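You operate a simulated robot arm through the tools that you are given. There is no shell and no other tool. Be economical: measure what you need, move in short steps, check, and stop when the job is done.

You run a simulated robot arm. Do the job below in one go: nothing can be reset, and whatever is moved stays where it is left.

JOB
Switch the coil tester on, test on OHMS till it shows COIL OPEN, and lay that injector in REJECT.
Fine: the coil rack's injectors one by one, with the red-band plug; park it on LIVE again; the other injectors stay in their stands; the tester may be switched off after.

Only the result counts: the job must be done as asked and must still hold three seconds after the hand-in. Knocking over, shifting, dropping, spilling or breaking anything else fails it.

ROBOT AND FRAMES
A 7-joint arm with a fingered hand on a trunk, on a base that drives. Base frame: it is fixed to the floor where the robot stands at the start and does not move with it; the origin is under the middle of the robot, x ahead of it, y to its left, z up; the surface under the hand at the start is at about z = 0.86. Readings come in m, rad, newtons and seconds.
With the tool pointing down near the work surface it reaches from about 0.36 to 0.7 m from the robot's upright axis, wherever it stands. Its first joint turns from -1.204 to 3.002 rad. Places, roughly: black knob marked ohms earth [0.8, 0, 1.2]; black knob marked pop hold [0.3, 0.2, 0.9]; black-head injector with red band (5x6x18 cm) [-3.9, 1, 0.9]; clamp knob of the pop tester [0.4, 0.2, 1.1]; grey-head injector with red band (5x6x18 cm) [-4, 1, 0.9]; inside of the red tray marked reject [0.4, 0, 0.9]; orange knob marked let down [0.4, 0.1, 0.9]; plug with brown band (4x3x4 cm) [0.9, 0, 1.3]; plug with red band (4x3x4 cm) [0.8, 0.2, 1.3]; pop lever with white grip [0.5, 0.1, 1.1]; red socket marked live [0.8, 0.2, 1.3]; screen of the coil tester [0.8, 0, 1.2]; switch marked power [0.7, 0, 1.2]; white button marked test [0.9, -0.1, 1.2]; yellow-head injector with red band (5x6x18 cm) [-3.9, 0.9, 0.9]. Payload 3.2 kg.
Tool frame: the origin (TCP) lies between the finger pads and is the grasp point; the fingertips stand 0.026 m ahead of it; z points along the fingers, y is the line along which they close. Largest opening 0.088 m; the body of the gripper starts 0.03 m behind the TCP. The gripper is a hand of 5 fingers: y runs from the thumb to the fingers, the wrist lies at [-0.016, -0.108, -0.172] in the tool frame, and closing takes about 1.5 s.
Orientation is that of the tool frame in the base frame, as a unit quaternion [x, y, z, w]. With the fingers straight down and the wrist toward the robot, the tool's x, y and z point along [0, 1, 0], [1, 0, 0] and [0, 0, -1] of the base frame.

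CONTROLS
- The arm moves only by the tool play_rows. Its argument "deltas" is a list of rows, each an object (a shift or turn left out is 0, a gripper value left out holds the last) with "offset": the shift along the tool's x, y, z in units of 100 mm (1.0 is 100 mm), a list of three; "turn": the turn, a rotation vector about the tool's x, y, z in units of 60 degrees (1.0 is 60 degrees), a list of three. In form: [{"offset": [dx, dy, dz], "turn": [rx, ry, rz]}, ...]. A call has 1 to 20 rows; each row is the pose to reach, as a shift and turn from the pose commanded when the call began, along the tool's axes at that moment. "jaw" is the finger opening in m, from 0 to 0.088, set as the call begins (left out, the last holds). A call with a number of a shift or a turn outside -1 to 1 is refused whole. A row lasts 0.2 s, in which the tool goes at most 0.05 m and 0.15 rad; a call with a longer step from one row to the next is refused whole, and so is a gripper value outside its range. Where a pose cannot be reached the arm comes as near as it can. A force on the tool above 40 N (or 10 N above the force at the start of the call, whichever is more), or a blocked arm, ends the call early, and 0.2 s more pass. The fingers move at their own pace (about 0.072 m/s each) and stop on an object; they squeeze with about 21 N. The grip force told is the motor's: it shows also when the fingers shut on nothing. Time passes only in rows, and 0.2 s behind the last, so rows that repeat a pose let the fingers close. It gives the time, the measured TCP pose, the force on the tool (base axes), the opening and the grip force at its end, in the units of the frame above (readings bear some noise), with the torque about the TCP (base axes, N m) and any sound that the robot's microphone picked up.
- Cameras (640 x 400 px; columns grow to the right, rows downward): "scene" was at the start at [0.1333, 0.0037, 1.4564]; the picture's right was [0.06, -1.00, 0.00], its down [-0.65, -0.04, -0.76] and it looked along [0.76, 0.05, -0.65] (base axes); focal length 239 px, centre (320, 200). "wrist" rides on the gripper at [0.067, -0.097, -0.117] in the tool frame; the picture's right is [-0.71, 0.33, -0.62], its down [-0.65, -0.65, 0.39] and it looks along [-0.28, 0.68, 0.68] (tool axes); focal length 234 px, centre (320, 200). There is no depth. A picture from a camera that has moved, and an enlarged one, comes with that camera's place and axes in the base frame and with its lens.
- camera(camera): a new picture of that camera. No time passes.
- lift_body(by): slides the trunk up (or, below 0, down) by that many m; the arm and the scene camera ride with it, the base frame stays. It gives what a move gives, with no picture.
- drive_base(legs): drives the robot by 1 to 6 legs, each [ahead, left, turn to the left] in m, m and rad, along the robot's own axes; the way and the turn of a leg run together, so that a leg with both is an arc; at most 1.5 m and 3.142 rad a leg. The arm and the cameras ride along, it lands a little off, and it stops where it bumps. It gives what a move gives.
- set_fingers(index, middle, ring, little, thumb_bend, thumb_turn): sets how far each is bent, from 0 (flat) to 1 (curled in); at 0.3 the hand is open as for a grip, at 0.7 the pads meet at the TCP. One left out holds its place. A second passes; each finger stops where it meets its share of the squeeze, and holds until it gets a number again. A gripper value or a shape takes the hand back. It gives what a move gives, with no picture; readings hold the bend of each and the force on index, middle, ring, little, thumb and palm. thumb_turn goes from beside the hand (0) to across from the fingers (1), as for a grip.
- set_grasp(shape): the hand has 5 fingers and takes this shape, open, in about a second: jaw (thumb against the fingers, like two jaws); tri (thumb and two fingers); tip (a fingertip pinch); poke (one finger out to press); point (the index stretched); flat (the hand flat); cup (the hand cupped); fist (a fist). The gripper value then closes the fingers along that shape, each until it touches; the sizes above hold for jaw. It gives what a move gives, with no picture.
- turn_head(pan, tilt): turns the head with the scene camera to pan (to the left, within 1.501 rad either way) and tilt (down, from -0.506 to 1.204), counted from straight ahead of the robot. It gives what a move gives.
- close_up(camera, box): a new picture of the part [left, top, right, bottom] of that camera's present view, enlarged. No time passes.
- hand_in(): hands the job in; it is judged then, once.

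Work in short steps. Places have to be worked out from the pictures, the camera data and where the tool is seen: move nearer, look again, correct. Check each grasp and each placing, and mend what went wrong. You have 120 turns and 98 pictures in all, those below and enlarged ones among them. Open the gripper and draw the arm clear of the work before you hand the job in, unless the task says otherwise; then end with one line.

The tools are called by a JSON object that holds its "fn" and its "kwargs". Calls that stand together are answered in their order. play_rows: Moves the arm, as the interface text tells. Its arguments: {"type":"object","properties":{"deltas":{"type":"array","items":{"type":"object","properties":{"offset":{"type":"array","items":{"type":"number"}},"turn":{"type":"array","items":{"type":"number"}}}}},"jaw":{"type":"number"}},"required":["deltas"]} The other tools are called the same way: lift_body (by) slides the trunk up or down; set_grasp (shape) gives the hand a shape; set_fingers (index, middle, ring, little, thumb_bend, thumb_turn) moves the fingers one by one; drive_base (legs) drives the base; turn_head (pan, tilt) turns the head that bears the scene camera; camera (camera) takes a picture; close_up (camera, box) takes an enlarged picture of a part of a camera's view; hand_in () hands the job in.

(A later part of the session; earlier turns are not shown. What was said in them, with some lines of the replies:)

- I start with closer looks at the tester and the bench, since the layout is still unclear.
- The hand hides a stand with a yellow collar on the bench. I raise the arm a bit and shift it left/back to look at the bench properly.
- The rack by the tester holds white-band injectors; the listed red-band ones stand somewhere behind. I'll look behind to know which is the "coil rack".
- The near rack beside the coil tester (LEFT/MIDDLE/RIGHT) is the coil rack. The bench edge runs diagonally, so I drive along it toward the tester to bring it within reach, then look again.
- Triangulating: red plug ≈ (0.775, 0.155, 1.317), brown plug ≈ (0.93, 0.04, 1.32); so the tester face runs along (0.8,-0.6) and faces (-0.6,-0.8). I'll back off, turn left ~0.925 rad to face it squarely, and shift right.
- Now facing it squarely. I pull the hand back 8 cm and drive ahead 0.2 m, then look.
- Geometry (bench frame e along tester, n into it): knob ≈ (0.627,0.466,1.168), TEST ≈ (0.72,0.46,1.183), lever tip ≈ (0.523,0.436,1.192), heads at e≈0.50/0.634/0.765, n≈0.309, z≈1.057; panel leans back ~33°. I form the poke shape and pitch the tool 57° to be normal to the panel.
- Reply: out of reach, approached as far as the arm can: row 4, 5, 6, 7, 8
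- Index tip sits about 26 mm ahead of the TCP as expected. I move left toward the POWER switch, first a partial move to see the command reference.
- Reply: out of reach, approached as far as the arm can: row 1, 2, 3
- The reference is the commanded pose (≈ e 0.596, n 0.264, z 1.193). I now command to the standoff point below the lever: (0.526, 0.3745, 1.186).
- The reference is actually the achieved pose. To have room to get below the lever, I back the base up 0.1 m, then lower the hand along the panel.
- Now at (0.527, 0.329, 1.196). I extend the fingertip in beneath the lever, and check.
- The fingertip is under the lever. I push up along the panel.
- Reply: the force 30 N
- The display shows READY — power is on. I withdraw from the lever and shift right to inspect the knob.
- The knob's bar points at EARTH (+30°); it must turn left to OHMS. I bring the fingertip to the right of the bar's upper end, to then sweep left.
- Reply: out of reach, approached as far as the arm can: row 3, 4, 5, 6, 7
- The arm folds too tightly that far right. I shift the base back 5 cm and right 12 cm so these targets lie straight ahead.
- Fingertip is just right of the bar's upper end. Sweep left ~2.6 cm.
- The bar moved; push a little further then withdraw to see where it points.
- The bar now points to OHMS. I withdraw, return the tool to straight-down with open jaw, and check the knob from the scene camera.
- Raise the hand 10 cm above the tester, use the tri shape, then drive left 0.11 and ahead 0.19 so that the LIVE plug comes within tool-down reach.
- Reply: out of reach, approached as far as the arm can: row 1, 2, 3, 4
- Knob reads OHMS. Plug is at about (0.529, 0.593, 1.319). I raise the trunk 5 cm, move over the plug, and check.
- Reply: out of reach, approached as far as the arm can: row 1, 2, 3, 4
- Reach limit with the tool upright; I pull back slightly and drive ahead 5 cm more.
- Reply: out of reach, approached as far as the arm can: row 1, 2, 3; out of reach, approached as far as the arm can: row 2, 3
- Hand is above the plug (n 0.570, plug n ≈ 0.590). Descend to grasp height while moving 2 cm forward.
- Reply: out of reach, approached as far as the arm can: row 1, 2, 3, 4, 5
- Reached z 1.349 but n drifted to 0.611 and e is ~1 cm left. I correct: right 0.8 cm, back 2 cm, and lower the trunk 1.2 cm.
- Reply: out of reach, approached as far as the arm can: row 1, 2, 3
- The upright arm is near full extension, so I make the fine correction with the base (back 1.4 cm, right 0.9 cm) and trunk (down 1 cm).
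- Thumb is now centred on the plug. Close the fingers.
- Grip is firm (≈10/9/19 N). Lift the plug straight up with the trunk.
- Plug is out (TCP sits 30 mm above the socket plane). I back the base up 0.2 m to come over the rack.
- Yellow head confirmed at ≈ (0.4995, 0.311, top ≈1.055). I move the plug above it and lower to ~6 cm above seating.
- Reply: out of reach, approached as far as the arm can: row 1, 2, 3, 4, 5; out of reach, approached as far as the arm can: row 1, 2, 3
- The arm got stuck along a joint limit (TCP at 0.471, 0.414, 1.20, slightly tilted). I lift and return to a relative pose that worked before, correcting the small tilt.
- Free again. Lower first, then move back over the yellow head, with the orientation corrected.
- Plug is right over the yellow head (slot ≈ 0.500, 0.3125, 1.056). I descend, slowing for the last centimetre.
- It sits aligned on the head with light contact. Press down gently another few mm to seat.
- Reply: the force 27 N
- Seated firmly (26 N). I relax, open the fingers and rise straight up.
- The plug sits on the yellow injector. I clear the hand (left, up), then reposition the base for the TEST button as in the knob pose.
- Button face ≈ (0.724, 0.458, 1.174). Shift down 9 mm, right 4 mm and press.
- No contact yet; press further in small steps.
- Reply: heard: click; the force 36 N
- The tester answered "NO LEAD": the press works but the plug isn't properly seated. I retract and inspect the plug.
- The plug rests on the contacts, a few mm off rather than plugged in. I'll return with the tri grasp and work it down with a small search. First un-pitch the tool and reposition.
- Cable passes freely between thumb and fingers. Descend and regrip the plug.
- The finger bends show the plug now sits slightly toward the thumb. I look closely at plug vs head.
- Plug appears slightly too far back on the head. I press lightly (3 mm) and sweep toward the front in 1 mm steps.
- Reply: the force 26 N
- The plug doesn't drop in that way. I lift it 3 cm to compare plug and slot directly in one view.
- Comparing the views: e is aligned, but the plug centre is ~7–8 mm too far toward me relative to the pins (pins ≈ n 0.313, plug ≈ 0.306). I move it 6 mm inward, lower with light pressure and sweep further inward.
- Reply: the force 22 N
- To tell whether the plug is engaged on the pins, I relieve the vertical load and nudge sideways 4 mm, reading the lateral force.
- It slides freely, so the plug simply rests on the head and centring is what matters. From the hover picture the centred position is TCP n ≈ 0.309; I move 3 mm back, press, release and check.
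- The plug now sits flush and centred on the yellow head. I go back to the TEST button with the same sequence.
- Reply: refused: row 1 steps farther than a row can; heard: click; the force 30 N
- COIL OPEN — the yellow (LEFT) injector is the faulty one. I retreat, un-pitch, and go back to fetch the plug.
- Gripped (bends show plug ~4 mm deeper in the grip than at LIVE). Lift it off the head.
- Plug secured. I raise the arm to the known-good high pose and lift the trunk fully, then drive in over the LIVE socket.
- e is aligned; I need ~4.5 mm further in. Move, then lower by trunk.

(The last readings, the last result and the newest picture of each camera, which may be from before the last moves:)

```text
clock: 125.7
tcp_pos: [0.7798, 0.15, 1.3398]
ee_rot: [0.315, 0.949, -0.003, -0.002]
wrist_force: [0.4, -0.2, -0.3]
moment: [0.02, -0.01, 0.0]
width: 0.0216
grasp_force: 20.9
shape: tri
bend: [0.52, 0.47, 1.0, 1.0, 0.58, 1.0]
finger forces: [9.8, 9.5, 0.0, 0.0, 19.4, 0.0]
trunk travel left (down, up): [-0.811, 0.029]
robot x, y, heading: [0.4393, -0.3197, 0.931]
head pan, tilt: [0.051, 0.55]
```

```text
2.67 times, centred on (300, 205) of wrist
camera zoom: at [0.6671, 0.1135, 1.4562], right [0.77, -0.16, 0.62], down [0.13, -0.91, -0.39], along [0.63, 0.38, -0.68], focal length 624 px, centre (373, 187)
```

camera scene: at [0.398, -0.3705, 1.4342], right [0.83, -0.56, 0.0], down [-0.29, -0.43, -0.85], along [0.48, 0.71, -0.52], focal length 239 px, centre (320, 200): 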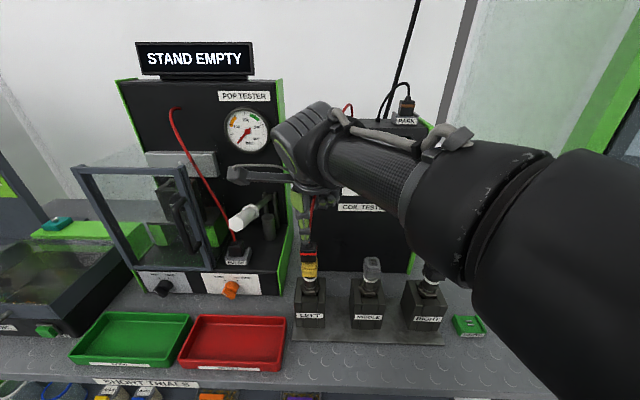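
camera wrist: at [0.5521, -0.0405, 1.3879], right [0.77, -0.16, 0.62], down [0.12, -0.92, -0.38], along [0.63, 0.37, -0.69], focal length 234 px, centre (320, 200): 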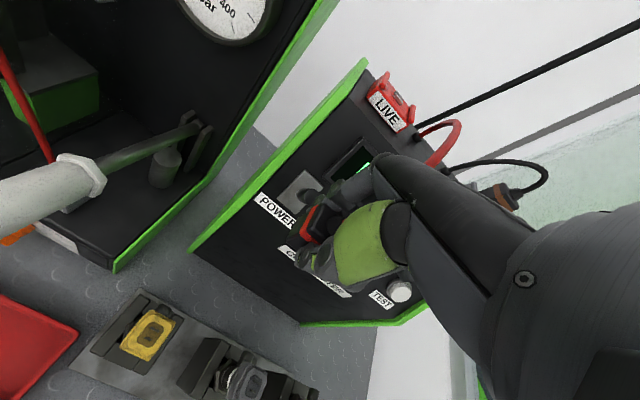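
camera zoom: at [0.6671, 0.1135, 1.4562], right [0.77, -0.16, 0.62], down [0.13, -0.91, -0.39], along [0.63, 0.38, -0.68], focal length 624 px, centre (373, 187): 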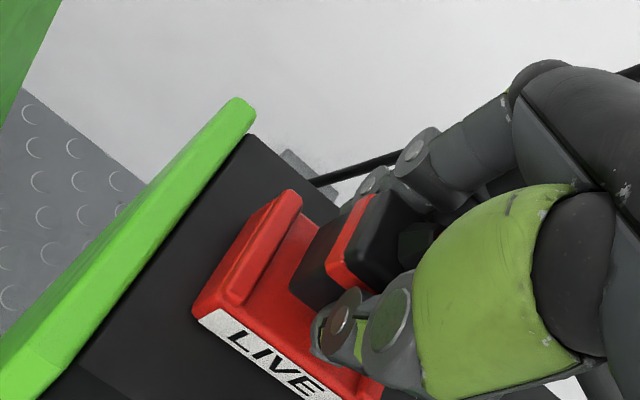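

{"fn": "lift_body", "kwargs": {"by": -0.006}}

{"fn": "lift_body", "kwargs": {"by": -0.003}}

{"fn": "close_up", "kwargs": {"camera": "wrist", "box": [200, 120, 440, 300]}}

```text
clock: 126.3
tcp_pos: [0.7795, 0.1526, 1.3332]
ee_rot: [0.314, 0.949, -0.003, -0.002]
wrist_force: [0.8, 0.4, -0.2]
moment: [0.0, -0.01, 0.01]
width: 0.0217
grasp_force: 21.3
shape: tri
bend: [0.52, 0.47, 1.0, 1.0, 0.58, 1.0]
finger forces: [9.8, 9.5, 0.0, 0.0, 19.3, 0.0]
trunk travel left (down, up): [-0.805, 0.035]
robot x, y, heading: [0.4409, -0.3262, 0.928]
head pan, tilt: [0.051, 0.55]
```

```text
clock: 126.8
tcp_pos: [0.7782, 0.1526, 1.3307]
ee_rot: [0.315, 0.949, -0.003, -0.002]
wrist_force: [0.3, -0.1, -1.6]
moment: [-0.16, 0.08, -0.03]
width: 0.0221
grasp_force: 20.7
shape: tri
bend: [0.52, 0.47, 1.0, 1.0, 0.58, 1.0]
finger forces: [11.7, 9.5, 0.0, 0.0, 20.7, 0.0]
trunk travel left (down, up): [-0.802, 0.038]
robot x, y, heading: [0.4441, -0.3198, 0.931]
head pan, tilt: [0.051, 0.55]
```

```text
2.22 times, centred on (320, 210) of wrist
camera zoom: at [0.6677, 0.1144, 1.4466], right [0.77, -0.15, 0.62], down [0.13, -0.91, -0.39], along [0.63, 0.38, -0.68], focal length 520 px, centre (320, 178)
```

zoom: 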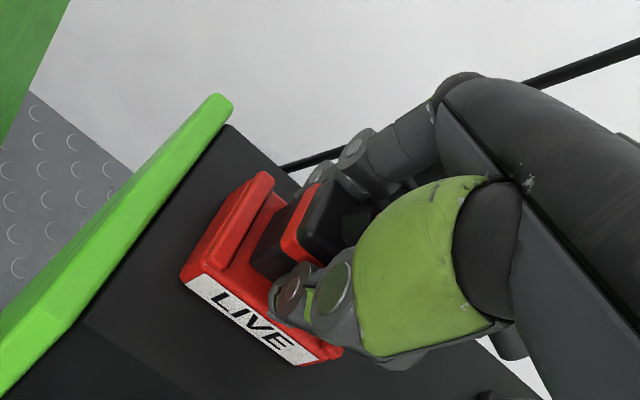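

Plug position in the socket matches the original picture. Lower 2–3 mm more to confirm contact.

{"fn": "lift_body", "kwargs": {"by": -0.003}}

```text
clock: 127.3
tcp_pos: [0.7797, 0.1525, 1.3291]
ee_rot: [0.316, 0.949, 0.0, -0.001]
wrist_force: [2.5, 4.3, 6.7]
moment: [-0.08, 0.07, -0.03]
width: 0.0216
grasp_force: 21.4
shape: tri
bend: [0.52, 0.47, 1.0, 1.0, 0.58, 1.0]
finger forces: [13.6, 10.9, 0.1, 0.1, 20.3, 0.0]
trunk travel left (down, up): [-0.799, 0.041]
robot x, y, heading: [0.4424, -0.3223, 0.927]
head pan, tilt: [0.051, 0.55]
```

Contact at the same height as originally seated. Release and rise with the trunk.

{"fn": "play_rows", "kwargs": {"deltas": [{}, {}, {}, {}, {}, {}, {}], "jaw": 0.088}}

{"fn": "lift_body", "kwargs": {"by": 0.04}}

{"fn": "close_up", "kwargs": {"camera": "scene", "box": [280, 80, 380, 190]}}

```text
clock: 128.9
tcp_pos: [0.7801, 0.1512, 1.3285]
ee_rot: [0.315, 0.949, -0.002, -0.002]
wrist_force: [-0.2, 0.4, 0.2]
moment: [-0.01, -0.02, 0.0]
width: 0.0879
grasp_force: 0.1
shape: tri
bend: [0.3, 0.3, 0.99, 0.99, 0.3, 0.97]
finger forces: [0.0, 0.1, 0.0, 0.0, 0.0, 0.0]
trunk travel left (down, up): [-0.799, 0.041]
robot x, y, heading: [0.4419, -0.319, 0.93]
head pan, tilt: [0.051, 0.55]
```

```text
clock: 129.7
tcp_pos: [0.778, 0.1523, 1.367]
ee_rot: [0.315, 0.949, -0.003, -0.002]
wrist_force: [-1.0, 0.3, 0.6]
moment: [0.01, 0.0, 0.0]
width: 0.0881
grasp_force: 0.0
shape: tri
bend: [0.3, 0.3, 0.99, 0.99, 0.3, 0.97]
finger forces: [0.1, 0.1, 0.0, 0.0, 0.0, 0.1]
trunk travel left (down, up): [-0.839, 0.001]
robot x, y, heading: [0.44, -0.3223, 0.932]
head pan, tilt: [0.051, 0.55]
```

```text
3.64 times, centred on (330, 135) of scene
camera zoom: at [0.5191, -0.2088, 1.5342], right [0.83, -0.56, 0.0], down [-0.29, -0.43, -0.85], along [0.47, 0.71, -0.52], focal length 868 px, centre (284, 436)
```

zoom: 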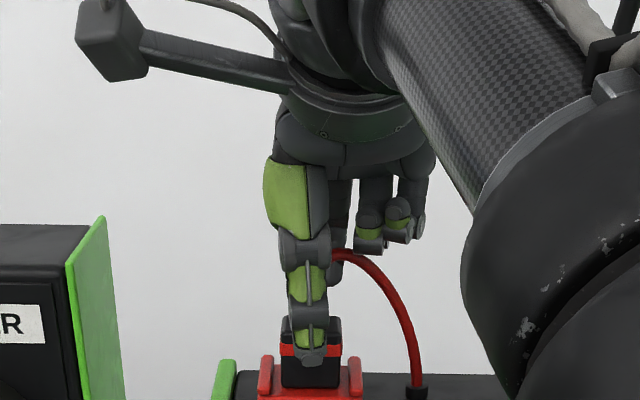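

The plug is parked on LIVE, but the far fingertips still overlap its top. I straighten the index and middle fingers upward so that I can back out above the cable.

{"fn": "set_fingers", "kwargs": {"index": 0.0, "middle": 0.0}}

{"fn": "close_up", "kwargs": {"camera": "wrist", "box": [200, 100, 480, 310]}}

```text
clock: 130.7
tcp_pos: [0.7788, 0.1519, 1.3672]
ee_rot: [0.315, 0.949, -0.002, -0.003]
wrist_force: [0.3, -1.1, -0.3]
moment: [0.0, -0.01, -0.01]
width: 0.1213
grasp_force: 0.1
shape: fingers
bend: [0.0, 0.0, 0.99, 0.99, 0.3, 0.97]
finger forces: [0.0, 0.0, 0.1, 0.1, 0.0, 0.0]
trunk travel left (down, up): [-0.839, 0.001]
robot x, y, heading: [0.4409, -0.3246, 0.929]
head pan, tilt: [0.051, 0.55]
```

```text
1.90 times, centred on (340, 205) of wrist
camera zoom: at [0.6672, 0.1135, 1.4843], right [0.77, -0.16, 0.62], down [0.13, -0.91, -0.39], along [0.63, 0.38, -0.68], focal length 446 px, centre (282, 190)
```

zoom: 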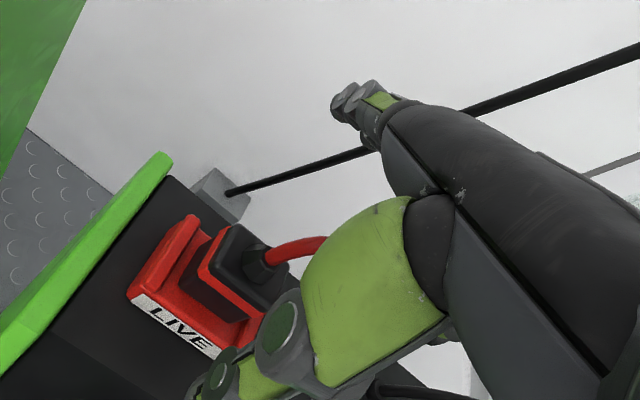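

Fingers are clear above. Back out with the base over the rack again, restore the tri grasp and lower the trunk.

{"fn": "drive_base", "kwargs": {"legs": [[-0.277, 0.031, 0]]}}

{"fn": "set_grasp", "kwargs": {"shape": "tri"}}

{"fn": "lift_body", "kwargs": {"by": -0.1}}

{"fn": "camera", "kwargs": {"camera": "scene"}}

```text
clock: 132.7
tcp_pos: [0.5871, -0.0524, 1.3671]
ee_rot: [0.313, 0.95, -0.003, -0.002]
wrist_force: [-1.3, 0.2, -0.3]
moment: [0.02, 0.0, -0.02]
width: 0.1214
grasp_force: 0.1
shape: fingers
bend: [0.0, 0.0, 0.99, 0.99, 0.3, 0.97]
finger forces: [0.1, 0.0, 0.1, 0.0, 0.1, 0.0]
trunk travel left (down, up): [-0.839, 0.001]
robot x, y, heading: [0.248, -0.5254, 0.941]
head pan, tilt: [0.051, 0.55]
```

```text
clock: 133.6
tcp_pos: [0.5861, -0.0527, 1.3671]
ee_rot: [0.313, 0.95, -0.002, -0.002]
wrist_force: [0.0, 0.2, -0.7]
moment: [-0.01, -0.02, 0.0]
width: 0.0881
grasp_force: 0.0
shape: tri
bend: [0.3, 0.3, 0.99, 0.99, 0.3, 0.97]
finger forces: [0.0, 0.0, 0.0, 0.0, 0.0, 0.0]
trunk travel left (down, up): [-0.839, 0.001]
robot x, y, heading: [0.2488, -0.5236, 0.941]
head pan, tilt: [0.051, 0.55]
```

```text
clock: 134.9
tcp_pos: [0.5869, -0.052, 1.2673]
ee_rot: [0.314, 0.949, -0.002, -0.002]
wrist_force: [-0.5, 0.3, -0.1]
moment: [0.03, 0.04, -0.01]
width: 0.0878
grasp_force: 0.1
shape: tri
bend: [0.3, 0.3, 0.99, 0.99, 0.3, 0.97]
finger forces: [0.0, 0.1, 0.0, 0.0, 0.1, 0.0]
trunk travel left (down, up): [-0.739, 0.101]
robot x, y, heading: [0.2469, -0.5287, 0.933]
head pan, tilt: [0.051, 0.55]
```

```text
11 pictures are left
camera scene: at [0.3276, -0.4142, 1.4342], right [0.83, -0.55, 0.0], down [-0.29, -0.44, -0.85], along [0.47, 0.71, -0.52], focal length 239 px, centre (320, 200)
```

scene: 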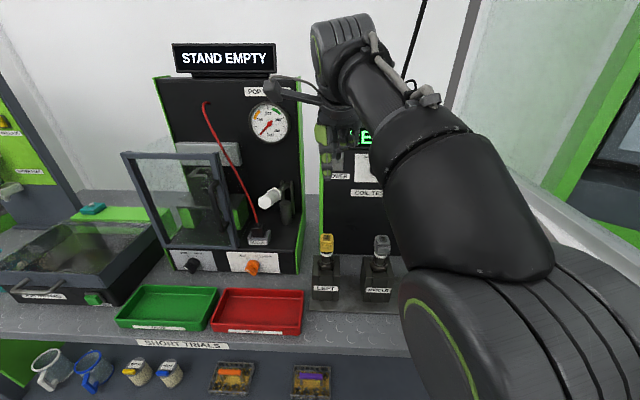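

Over the yellow injector (TCP 0.5007, 0.3105). Descend in two steps to head height and grip it.

{"fn": "play_rows", "kwargs": {"deltas": [{"offset": [0, 0, 0.35], "turn": [0.004, 0.0, 0.004]}, {"offset": [0, 0, 0.7], "turn": [0.004, 0.0, 0.004]}, {"offset": [0, 0, 1.0], "turn": [0.004, 0.0, 0.004]}, {"offset": [0, 0, 1.0], "turn": [0.004, 0.0, 0.004]}]}}

{"fn": "play_rows", "kwargs": {"deltas": [{"offset": [0, 0, 0.3]}, {"offset": [0, 0, 0.6]}, {"offset": [0, 0, 0.9]}, {"offset": [0, 0, 1.0]}, {"offset": [0, 0, 1.0]}]}}

{"fn": "close_up", "kwargs": {"camera": "scene", "box": [270, 190, 390, 310]}}

```text
clock: 135.9
tcp_pos: [0.5858, -0.0534, 1.1674]
ee_rot: [0.315, 0.949, -0.003, -0.003]
wrist_force: [-0.2, 0.2, -0.3]
moment: [-0.02, 0.01, -0.01]
width: 0.088
grasp_force: 0.0
shape: tri
bend: [0.3, 0.3, 0.99, 0.99, 0.3, 0.97]
finger forces: [0.1, 0.1, 0.0, 0.0, 0.0, 0.0]
trunk travel left (down, up): [-0.739, 0.101]
robot x, y, heading: [0.2476, -0.5302, 0.931]
head pan, tilt: [0.051, 0.55]
```

```text
clock: 137.1
tcp_pos: [0.5858, -0.053, 1.0665]
ee_rot: [0.316, 0.949, -0.004, -0.001]
wrist_force: [-0.1, -0.2, 0.6]
moment: [-0.02, -0.03, 0.02]
width: 0.0881
grasp_force: 0.0
shape: tri
bend: [0.3, 0.3, 0.99, 0.99, 0.3, 0.97]
finger forces: [0.0, 0.1, 0.1, 0.1, 0.0, 0.0]
trunk travel left (down, up): [-0.739, 0.101]
robot x, y, heading: [0.2491, -0.5282, 0.93]
head pan, tilt: [0.051, 0.55]
```

```text
3.33 times, centred on (330, 250) of scene
camera zoom: at [0.3277, -0.4141, 1.4342], right [0.83, -0.55, 0.0], down [-0.29, -0.44, -0.85], along [0.47, 0.71, -0.52], focal length 795 px, centre (287, 33)
```

zoom: 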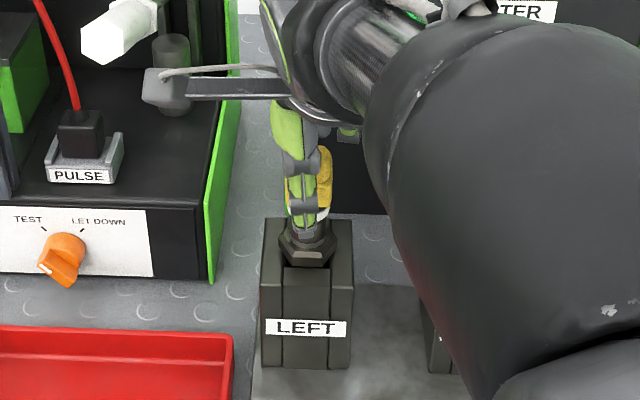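

{"fn": "play_rows", "kwargs": {"deltas": [{"offset": [-0.03, 0.01, 0.15]}, {"offset": [-0.03, 0.01, 0.28]}, {"offset": [-0.03, 0.01, 0.28]}]}}

{"fn": "play_rows", "kwargs": {"deltas": [{}, {}, {}, {}, {}, {}, {}, {}], "jaw": 0.0}}

```text
clock: 137.9
tcp_pos: [0.588, -0.0548, 1.0387]
ee_rot: [0.315, 0.949, -0.004, -0.002]
wrist_force: [0.5, -0.5, -0.8]
moment: [-0.01, -0.02, -0.01]
width: 0.0881
grasp_force: 0.1
shape: tri
bend: [0.3, 0.3, 0.99, 0.99, 0.3, 0.97]
finger forces: [0.1, 0.0, 0.0, 0.0, 0.0, 0.1]
trunk travel left (down, up): [-0.739, 0.101]
robot x, y, heading: [0.2501, -0.5307, 0.935]
head pan, tilt: [0.051, 0.55]
```

```text
clock: 139.7
tcp_pos: [0.5885, -0.0536, 1.0378]
ee_rot: [0.315, 0.949, -0.005, -0.002]
wrist_force: [0.2, 2.1, 0.3]
moment: [-0.28, 0.18, -0.05]
width: 0.0363
grasp_force: 21.1
shape: tri
bend: [0.49, 0.46, 1.0, 1.0, 0.4, 1.0]
finger forces: [12.2, 9.7, 0.1, 0.1, 20.5, 0.0]
trunk travel left (down, up): [-0.739, 0.101]
robot x, y, heading: [0.251, -0.5281, 0.935]
head pan, tilt: [0.051, 0.55]
```

Head gripped (width 36 mm, ~20 N). Lift straight up with trunk 0.1 m and arm 6 cm.

{"fn": "lift_body", "kwargs": {"by": 0.1}}

{"fn": "play_rows", "kwargs": {"deltas": [{"offset": [0, 0, -0.3]}, {"offset": [0, 0, -0.65]}, {"offset": [0, 0, -0.65]}]}}

{"fn": "camera", "kwargs": {"camera": "scene"}}

```text
clock: 141.1
tcp_pos: [0.5886, -0.0541, 1.138]
ee_rot: [0.316, 0.949, -0.005, -0.002]
wrist_force: [0.2, -0.2, -4.8]
moment: [-0.02, -0.04, 0.0]
width: 0.035
grasp_force: 21.3
shape: tri
bend: [0.49, 0.46, 1.0, 1.0, 0.41, 1.0]
finger forces: [9.6, 9.9, 0.0, 0.0, 19.7, 0.1]
trunk travel left (down, up): [-0.839, 0.001]
robot x, y, heading: [0.2471, -0.53, 0.935]
head pan, tilt: [0.051, 0.55]
```

```text
clock: 141.9
tcp_pos: [0.5905, -0.0538, 1.203]
ee_rot: [0.316, 0.949, -0.005, -0.002]
wrist_force: [0.6, 0.3, -5.0]
moment: [-0.05, 0.01, 0.0]
width: 0.0351
grasp_force: 20.9
shape: tri
bend: [0.49, 0.46, 1.0, 1.0, 0.41, 1.0]
finger forces: [9.6, 9.8, 0.0, 0.0, 19.8, 0.0]
trunk travel left (down, up): [-0.839, 0.001]
robot x, y, heading: [0.2507, -0.5235, 0.935]
head pan, tilt: [0.051, 0.55]
```

```text
9 pictures are left
camera scene: at [0.3286, -0.4127, 1.534], right [0.83, -0.55, 0.0], down [-0.29, -0.44, -0.85], along [0.47, 0.71, -0.52], focal length 239 px, centre (320, 200)
```

scene: 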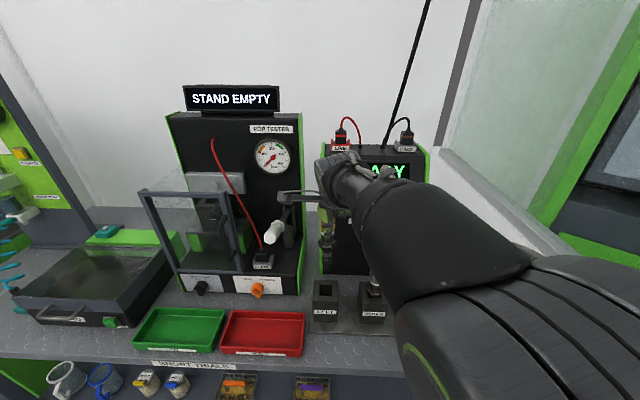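

The injector is out of its stand, hanging free. The hand should lay it with its tail to the right end of the tray and head to the left (free space). First pull back 10 cm, then drive left 0.16 m.

{"fn": "play_rows", "kwargs": {"deltas": [{"offset": [0, -0.4, 0]}, {"offset": [0, -0.8, 0]}, {"offset": [0, -0.98, 0]}, {"offset": [0, -0.98, 0]}]}}

{"fn": "drive_base", "kwargs": {"legs": [[0, 0.16, 0]]}}

```text
clock: 142.9
tcp_pos: [0.5294, -0.1319, 1.2067]
ee_rot: [0.315, 0.949, -0.004, -0.002]
wrist_force: [-0.6, 0.1, -4.1]
moment: [0.02, -0.01, -0.01]
width: 0.035
grasp_force: 21.0
shape: tri
bend: [0.49, 0.46, 1.0, 1.0, 0.41, 1.0]
finger forces: [9.6, 10.0, 0.0, 0.1, 19.7, 0.0]
trunk travel left (down, up): [-0.839, 0.001]
robot x, y, heading: [0.2551, -0.5278, 0.936]
head pan, tilt: [0.051, 0.55]
```

```text
clock: 144.3
tcp_pos: [0.4049, -0.039, 1.2053]
ee_rot: [0.315, 0.949, -0.005, -0.003]
wrist_force: [0.5, -0.2, -4.1]
moment: [-0.03, 0.03, -0.02]
width: 0.0352
grasp_force: 21.5
shape: tri
bend: [0.49, 0.46, 1.0, 1.0, 0.41, 1.0]
finger forces: [9.5, 10.1, 0.0, 0.1, 19.7, 0.0]
trunk travel left (down, up): [-0.839, 0.001]
robot x, y, heading: [0.1244, -0.4351, 0.935]
head pan, tilt: [0.051, 0.55]
```

Now at (0.347, 0.212, 1.205) above the tray. Tilt the tool 30° so the tail points right, and look.

{"fn": "play_rows", "kwargs": {"deltas": [{"turn": [0, -0.13, 0]}, {"turn": [0, -0.26, 0]}, {"turn": [0, -0.39, 0]}, {"turn": [0, -0.5, 0]}, {"turn": [0, -0.5, 0]}]}}

{"fn": "camera", "kwargs": {"camera": "scene"}}

```text
clock: 145.5
tcp_pos: [0.403, -0.0392, 1.2042]
ee_rot: [0.303, 0.917, -0.087, 0.243]
wrist_force: [0.8, -0.7, -4.0]
moment: [0.04, 0.14, 0.01]
width: 0.0349
grasp_force: 21.0
shape: tri
bend: [0.49, 0.46, 1.0, 1.0, 0.41, 1.0]
finger forces: [9.7, 9.9, 0.0, 0.1, 19.7, 0.0]
trunk travel left (down, up): [-0.839, 0.001]
robot x, y, heading: [0.1217, -0.4333, 0.936]
head pan, tilt: [0.051, 0.55]
```

```text
8 pictures are left
camera scene: at [0.2016, -0.32, 1.5341], right [0.83, -0.55, 0.0], down [-0.29, -0.44, -0.85], along [0.47, 0.71, -0.52], focal length 239 px, centre (320, 200)
```

scene: 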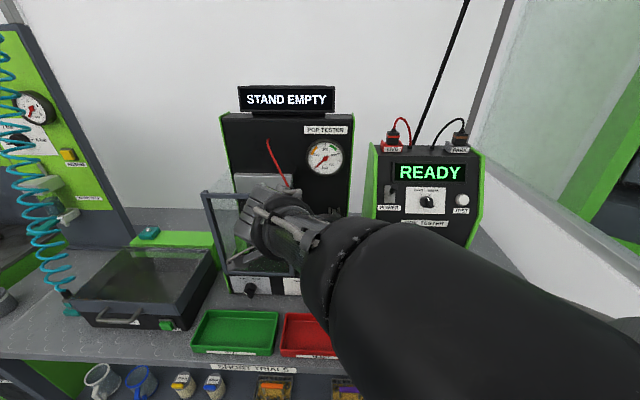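

The tail hangs toward the right end of the tray. Lower by trunk 13 cm and check through the wrist camera.

{"fn": "lift_body", "kwargs": {"by": -0.13}}

{"fn": "camera", "kwargs": {"camera": "wrist"}}

```text
clock: 147.1
tcp_pos: [0.4032, -0.039, 1.0738]
ee_rot: [0.303, 0.917, -0.086, 0.244]
wrist_force: [0.2, 0.4, -4.8]
moment: [0.04, 0.13, -0.02]
width: 0.035
grasp_force: 20.8
shape: tri
bend: [0.49, 0.46, 1.0, 1.0, 0.41, 1.0]
finger forces: [9.7, 9.8, 0.1, 0.0, 19.8, 0.0]
trunk travel left (down, up): [-0.709, 0.131]
robot x, y, heading: [0.1202, -0.4336, 0.936]
head pan, tilt: [0.051, 0.55]
```

```text
7 pictures are left
camera wrist: at [0.2516, -0.0467, 1.1429], right [0.45, 0.09, 0.89], down [0.21, -0.98, -0.01], along [0.87, 0.19, -0.46], focal length 234 px, centre (320, 200)
```

wrist: 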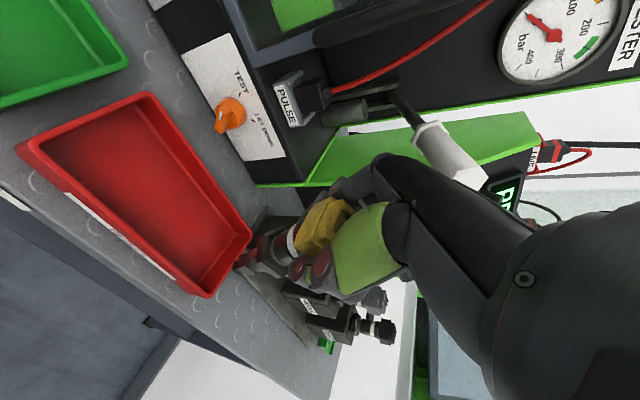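

Tray rim spans e 0.231–0.438, n 0.176–0.277; the tail is heading for its right end. I shift 1.5 cm inward to centre and lower slowly until the tail touches.

{"fn": "play_rows", "kwargs": {"deltas": [{"offset": [0, 0.15, 0]}, {"offset": [0.1, 0.15, 0.173]}, {"offset": [0.2, 0.15, 0.346]}, {"offset": [0.25, 0.15, 0.433]}, {"offset": [0.28, 0.15, 0.485]}, {"offset": [0.28, 0.15, 0.485]}]}}

{"fn": "close_up", "kwargs": {"camera": "wrist", "box": [100, 130, 400, 320]}}

```text
clock: 148.4
tcp_pos: [0.4128, -0.0266, 1.0246]
ee_rot: [0.307, 0.92, -0.079, 0.232]
wrist_force: [-0.7, 0.9, -4.4]
moment: [0.06, 0.08, -0.01]
width: 0.0347
grasp_force: 21.3
shape: tri
bend: [0.49, 0.46, 1.0, 1.0, 0.41, 1.0]
finger forces: [9.7, 10.0, 0.0, 0.0, 19.8, 0.0]
trunk travel left (down, up): [-0.709, 0.131]
robot x, y, heading: [0.12, -0.4335, 0.936]
head pan, tilt: [0.051, 0.55]
```

```text
2.11 times, centred on (250, 225) of wrist
camera zoom: at [0.2627, -0.0352, 1.0961], right [0.46, 0.07, 0.88], down [0.21, -0.98, -0.03], along [0.86, 0.2, -0.47], focal length 493 px, centre (467, 147)
```

zoom: 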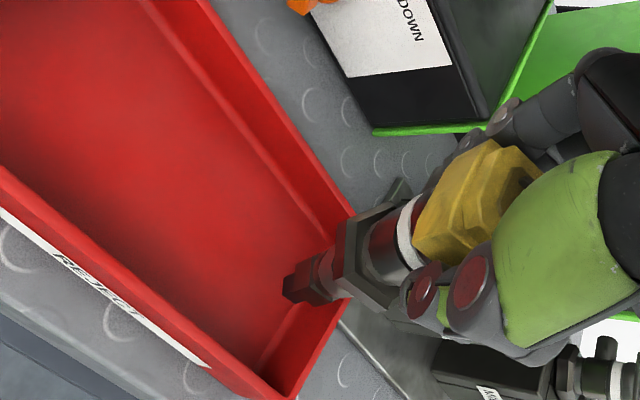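

The tail is inside the tray at about (0.413, 0.227, 0.888). Lower another 2 cm to touch.

{"fn": "play_rows", "kwargs": {"deltas": [{"offset": [0.03, 0, 0.05]}, {"offset": [0.06, 0, 0.1]}, {"offset": [0.08, 0, 0.14]}, {"offset": [0.1, 0, 0.173]}, {"offset": [0.1, 0, 0.173]}]}}

```text
clock: 149.7
tcp_pos: [0.4112, -0.0246, 1.0099]
ee_rot: [0.308, 0.92, -0.076, 0.231]
wrist_force: [-2.2, 1.3, 2.5]
moment: [0.0, -0.07, 0.02]
width: 0.0353
grasp_force: 21.0
shape: tri
bend: [0.49, 0.46, 1.0, 1.0, 0.41, 1.0]
finger forces: [9.2, 9.8, 0.0, 0.0, 20.3, 0.0]
trunk travel left (down, up): [-0.709, 0.131]
robot x, y, heading: [0.1228, -0.4358, 0.933]
head pan, tilt: [0.051, 0.55]
```

Tail is on the tray floor (Fz changed from −4.4 to +2.5 N). Now pivot about the tail: move left and down along the arc, tilting with it.

{"fn": "play_rows", "kwargs": {"deltas": [{"offset": [0.197, 0, 0.0], "turn": [0, -0.122, 0]}, {"offset": [0.409, 0, 0.04], "turn": [0, -0.255, 0]}, {"offset": [0.613, 0, 0.11], "turn": [0, -0.388, 0]}, {"offset": [0.783, 0, 0.19], "turn": [0, -0.505, 0]}, {"offset": [0.783, 0, 0.19], "turn": [0, -0.505, 0]}]}}

{"fn": "close_up", "kwargs": {"camera": "wrist", "box": [60, 100, 420, 330]}}

```text
clock: 150.8
tcp_pos: [0.3683, 0.0066, 0.9444]
ee_rot: [0.275, 0.821, -0.164, 0.474]
wrist_force: [0.0, -0.5, -2.2]
moment: [0.02, -0.01, 0.06]
width: 0.0355
grasp_force: 21.1
shape: tri
bend: [0.5, 0.46, 1.0, 1.0, 0.41, 1.0]
finger forces: [9.2, 9.0, 0.0, 0.0, 19.6, 0.0]
trunk travel left (down, up): [-0.709, 0.131]
robot x, y, heading: [0.1256, -0.4328, 0.932]
head pan, tilt: [0.051, 0.55]
```

```text
1.74 times, centred on (240, 215) of wrist
camera zoom: at [0.201, 0.0102, 0.9442], right [0.05, 0.39, 0.92], down [0.13, -0.92, 0.38], along [0.99, 0.1, -0.1], focal length 407 px, centre (459, 174)
```

zoom: 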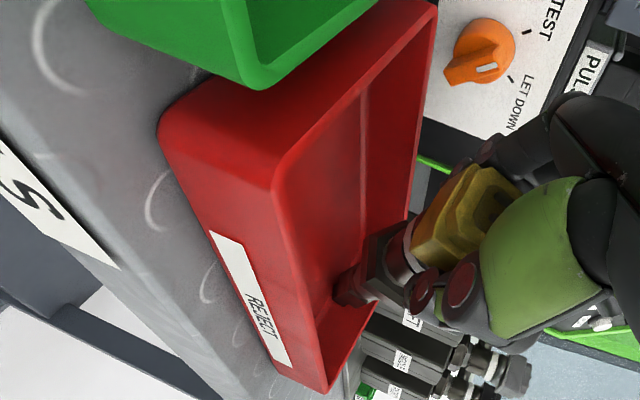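

At 60° now; the wrist camera gets close to the bench, so I finish lowering while easing the tool tilt back ~12°, letting the injector pivot in the pinch.

{"fn": "play_rows", "kwargs": {"deltas": [{"offset": [0.12, 0, 0.02], "turn": [0, 0.08, 0]}, {"offset": [0.24, 0, 0.04], "turn": [0, 0.16, 0]}, {"offset": [0.36, 0, 0.065], "turn": [0, 0.2, 0]}, {"offset": [0.43, 0, 0.08], "turn": [0, 0.2, 0]}, {"offset": [0.43, 0, 0.08], "turn": [0, 0.2, 0]}]}}

{"fn": "close_up", "kwargs": {"camera": "wrist", "box": [60, 100, 420, 330]}}

```text
clock: 152.1
tcp_pos: [0.3527, 0.0165, 0.9042]
ee_rot: [0.289, 0.867, -0.132, 0.384]
wrist_force: [-3.1, 4.3, 10.8]
moment: [-0.21, -0.55, 0.16]
width: 0.035
grasp_force: 21.5
shape: tri
bend: [0.5, 0.47, 1.0, 1.0, 0.41, 1.0]
finger forces: [8.4, 30.9, 0.0, 0.0, 20.2, 0.0]
trunk travel left (down, up): [-0.709, 0.131]
robot x, y, heading: [0.1239, -0.4332, 0.94]
head pan, tilt: [0.051, 0.55]
```

```text
1.74 times, centred on (240, 215) of wrist
camera zoom: at [0.1892, 0.0179, 0.9331], right [0.21, 0.26, 0.94], down [0.18, -0.96, 0.22], along [0.96, 0.12, -0.25], focal length 407 px, centre (459, 174)
```

zoom: 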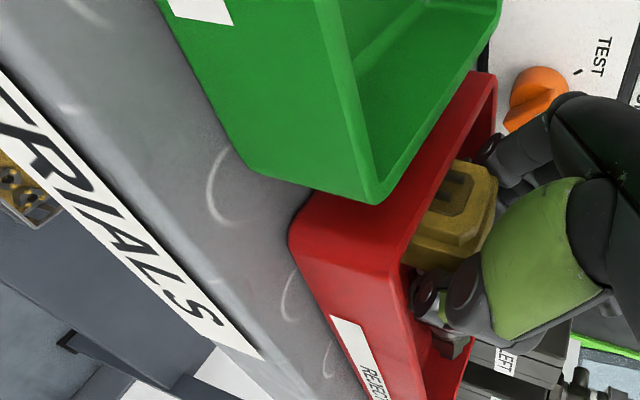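

The head is down inside the tray, about 1 cm from the floor. I open the fingers only slightly (50 mm) so they don't touch the walls, then check.

{"fn": "play_rows", "kwargs": {"deltas": [{"offset": [-0.02, 0, -0.02]}, {"offset": [-0.02, 0, -0.02]}, {"offset": [-0.02, 0, -0.02]}, {"offset": [-0.02, 0, -0.02]}], "jaw": 0.05}}

```text
clock: 153.1
tcp_pos: [0.3559, 0.0154, 0.9043]
ee_rot: [0.29, 0.866, -0.135, 0.385]
wrist_force: [2.2, 1.6, 1.7]
moment: [-0.04, 0.02, 0.02]
width: 0.048
grasp_force: 0.1
shape: tri
bend: [0.46, 0.4, 0.99, 0.99, 0.34, 1.0]
finger forces: [0.4, 0.0, 0.0, 0.0, 2.2, 0.0]
trunk travel left (down, up): [-0.709, 0.131]
robot x, y, heading: [0.1199, -0.4335, 0.937]
head pan, tilt: [0.051, 0.55]
```

Released; withdraw along the finger direction, then up.

{"fn": "play_rows", "kwargs": {"deltas": [{"offset": [-0.05, 0, -0.1]}, {"offset": [-0.1, 0, -0.25]}, {"offset": [-0.2, 0, -0.5]}, {"offset": [-0.4, 0, -0.75]}, {"offset": [-0.6, 0, -0.95]}, {"offset": [-0.6, 0, -0.95]}]}}

{"fn": "lift_body", "kwargs": {"by": 0.13}}

{"fn": "camera", "kwargs": {"camera": "wrist"}}

```text
clock: 154.4
tcp_pos: [0.343, 0.0329, 1.0095]
ee_rot: [0.295, 0.866, -0.145, 0.378]
wrist_force: [0.2, -0.9, 0.1]
moment: [-0.02, 0.0, -0.03]
width: 0.0496
grasp_force: 0.1
shape: tri
bend: [0.47, 0.4, 0.99, 0.99, 0.1, 0.99]
finger forces: [0.0, 0.1, 0.1, 0.0, 0.0, 0.0]
trunk travel left (down, up): [-0.709, 0.131]
robot x, y, heading: [0.1216, -0.436, 0.937]
head pan, tilt: [0.051, 0.55]
```

```text
clock: 156.0
tcp_pos: [0.341, 0.0341, 1.1444]
ee_rot: [0.297, 0.867, -0.139, 0.375]
wrist_force: [0.7, -0.4, -0.1]
moment: [-0.04, 0.02, -0.03]
width: 0.0495
grasp_force: 0.1
shape: tri
bend: [0.47, 0.4, 0.99, 0.99, 0.1, 0.99]
finger forces: [0.0, 0.0, 0.0, 0.0, 0.0, 0.0]
trunk travel left (down, up): [-0.839, 0.001]
robot x, y, heading: [0.1242, -0.4362, 0.933]
head pan, tilt: [0.051, 0.55]
```

```text
3 pictures are left
camera wrist: at [0.1773, 0.0391, 1.1756], right [0.24, 0.26, 0.94], down [0.17, -0.96, 0.22], along [0.96, 0.1, -0.27], focal length 234 px, centre (320, 200)
```

wrist: 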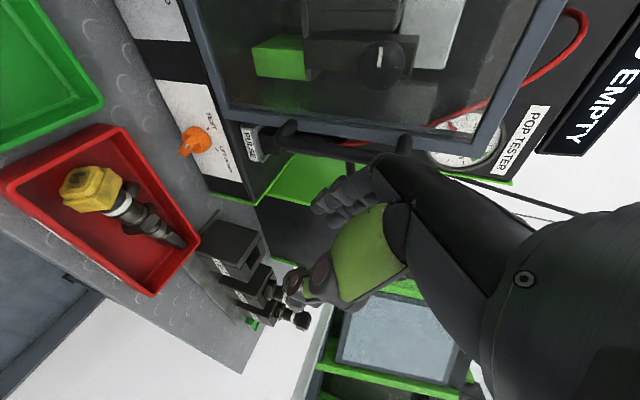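

The injector lies in the red tray. I check closely.

{"fn": "close_up", "kwargs": {"camera": "wrist", "box": [0, 110, 220, 310]}}

```text
2.00 times, centred on (110, 210) of wrist
camera zoom: at [0.1773, 0.0391, 1.1756], right [0.24, 0.26, 0.94], down [0.17, -0.96, 0.22], along [0.96, 0.1, -0.27], focal length 468 px, centre (740, 180)
```

zoom: 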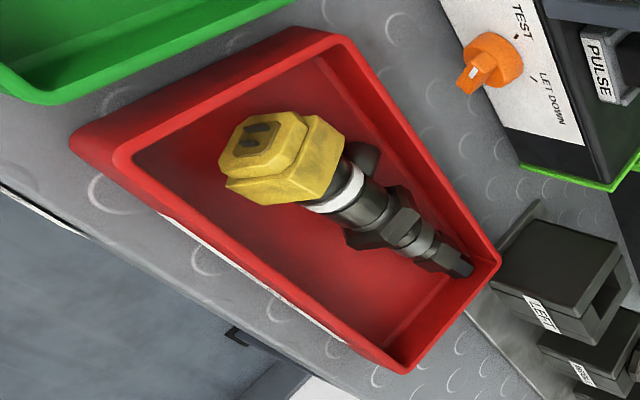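

It lies flat inside REJECT. Open the hand, back away, and take a last look at the LIVE plug and rack.

{"fn": "drive_base", "kwargs": {"legs": [[-0.1, 0, 0]]}}

{"fn": "play_rows", "kwargs": {"deltas": [{"turn": [0, 0.13, 0]}, {"turn": [0, 0.26, 0]}, {"turn": [0, 0.39, 0]}, {"turn": [0, 0.52, 0]}, {"turn": [0, 0.65, 0]}, {"turn": [0, 0.75, 0]}, {"turn": [0, 0.75, 0]}], "jaw": 0.088}}

{"fn": "camera", "kwargs": {"camera": "scene"}}

```text
clock: 157.2
tcp_pos: [0.2829, -0.0458, 1.1454]
ee_rot: [0.298, 0.867, -0.139, 0.375]
wrist_force: [-0.4, 0.2, 1.5]
moment: [0.04, -0.01, 0.04]
width: 0.0498
grasp_force: 0.0
shape: tri
bend: [0.47, 0.4, 0.99, 0.99, 0.1, 0.99]
finger forces: [0.0, 0.1, 0.0, 0.0, 0.0, 0.0]
trunk travel left (down, up): [-0.839, 0.001]
robot x, y, heading: [0.0634, -0.5118, 0.934]
head pan, tilt: [0.051, 0.55]
```

```text
clock: 158.8
tcp_pos: [0.2809, -0.0452, 1.1461]
ee_rot: [0.328, 0.944, -0.014, 0.013]
wrist_force: [-0.1, -1.6, -0.5]
moment: [0.01, -0.02, -0.01]
width: 0.0877
grasp_force: 0.0
shape: tri
bend: [0.3, 0.3, 0.99, 0.99, 0.3, 0.97]
finger forces: [0.0, 0.0, 0.0, 0.0, 0.1, 0.0]
trunk travel left (down, up): [-0.839, 0.001]
robot x, y, heading: [0.0645, -0.5141, 0.937]
head pan, tilt: [0.051, 0.55]
```

```text
1 pictures are left
camera scene: at [0.1414, -0.3999, 1.5342], right [0.83, -0.55, 0.0], down [-0.29, -0.44, -0.85], along [0.47, 0.71, -0.52], focal length 239 px, centre (320, 200)
```

scene: 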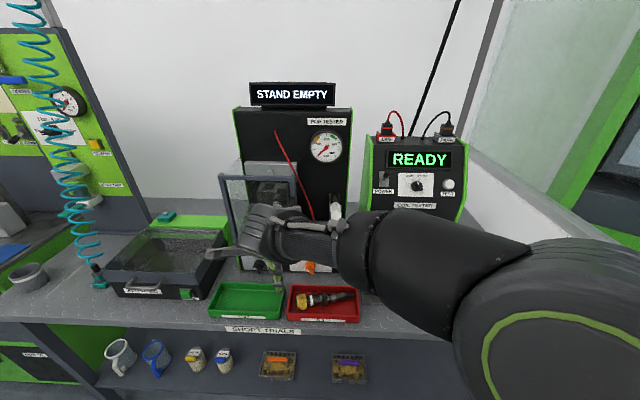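

{"fn": "close_up", "kwargs": {"camera": "scene", "box": [350, 100, 480, 220]}}

```text
3.33 times, centred on (415, 160) of scene
camera zoom: at [0.1414, -0.3999, 1.5342], right [0.83, -0.55, 0.0], down [-0.29, -0.44, -0.85], along [0.47, 0.71, -0.52], focal length 795 px, centre (3, 333)
```

zoom: 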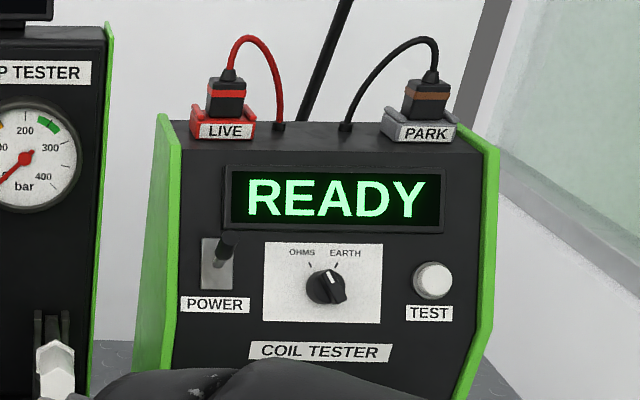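

The plug is back on LIVE, the tester reads READY, and the yellow injector lies in REJECT. The arm is clear and the hand is open, so I hand in.

{"fn": "hand_in", "kwargs": {}}

```text
The job is handed in.
```

The LEFT (yellow-head) injector showed COIL OPEN on OHMS and now lies in REJECT; the red-band plug is back on LIVE, the MIDDLE and RIGHT injectors were never touched, and the tester is still on.
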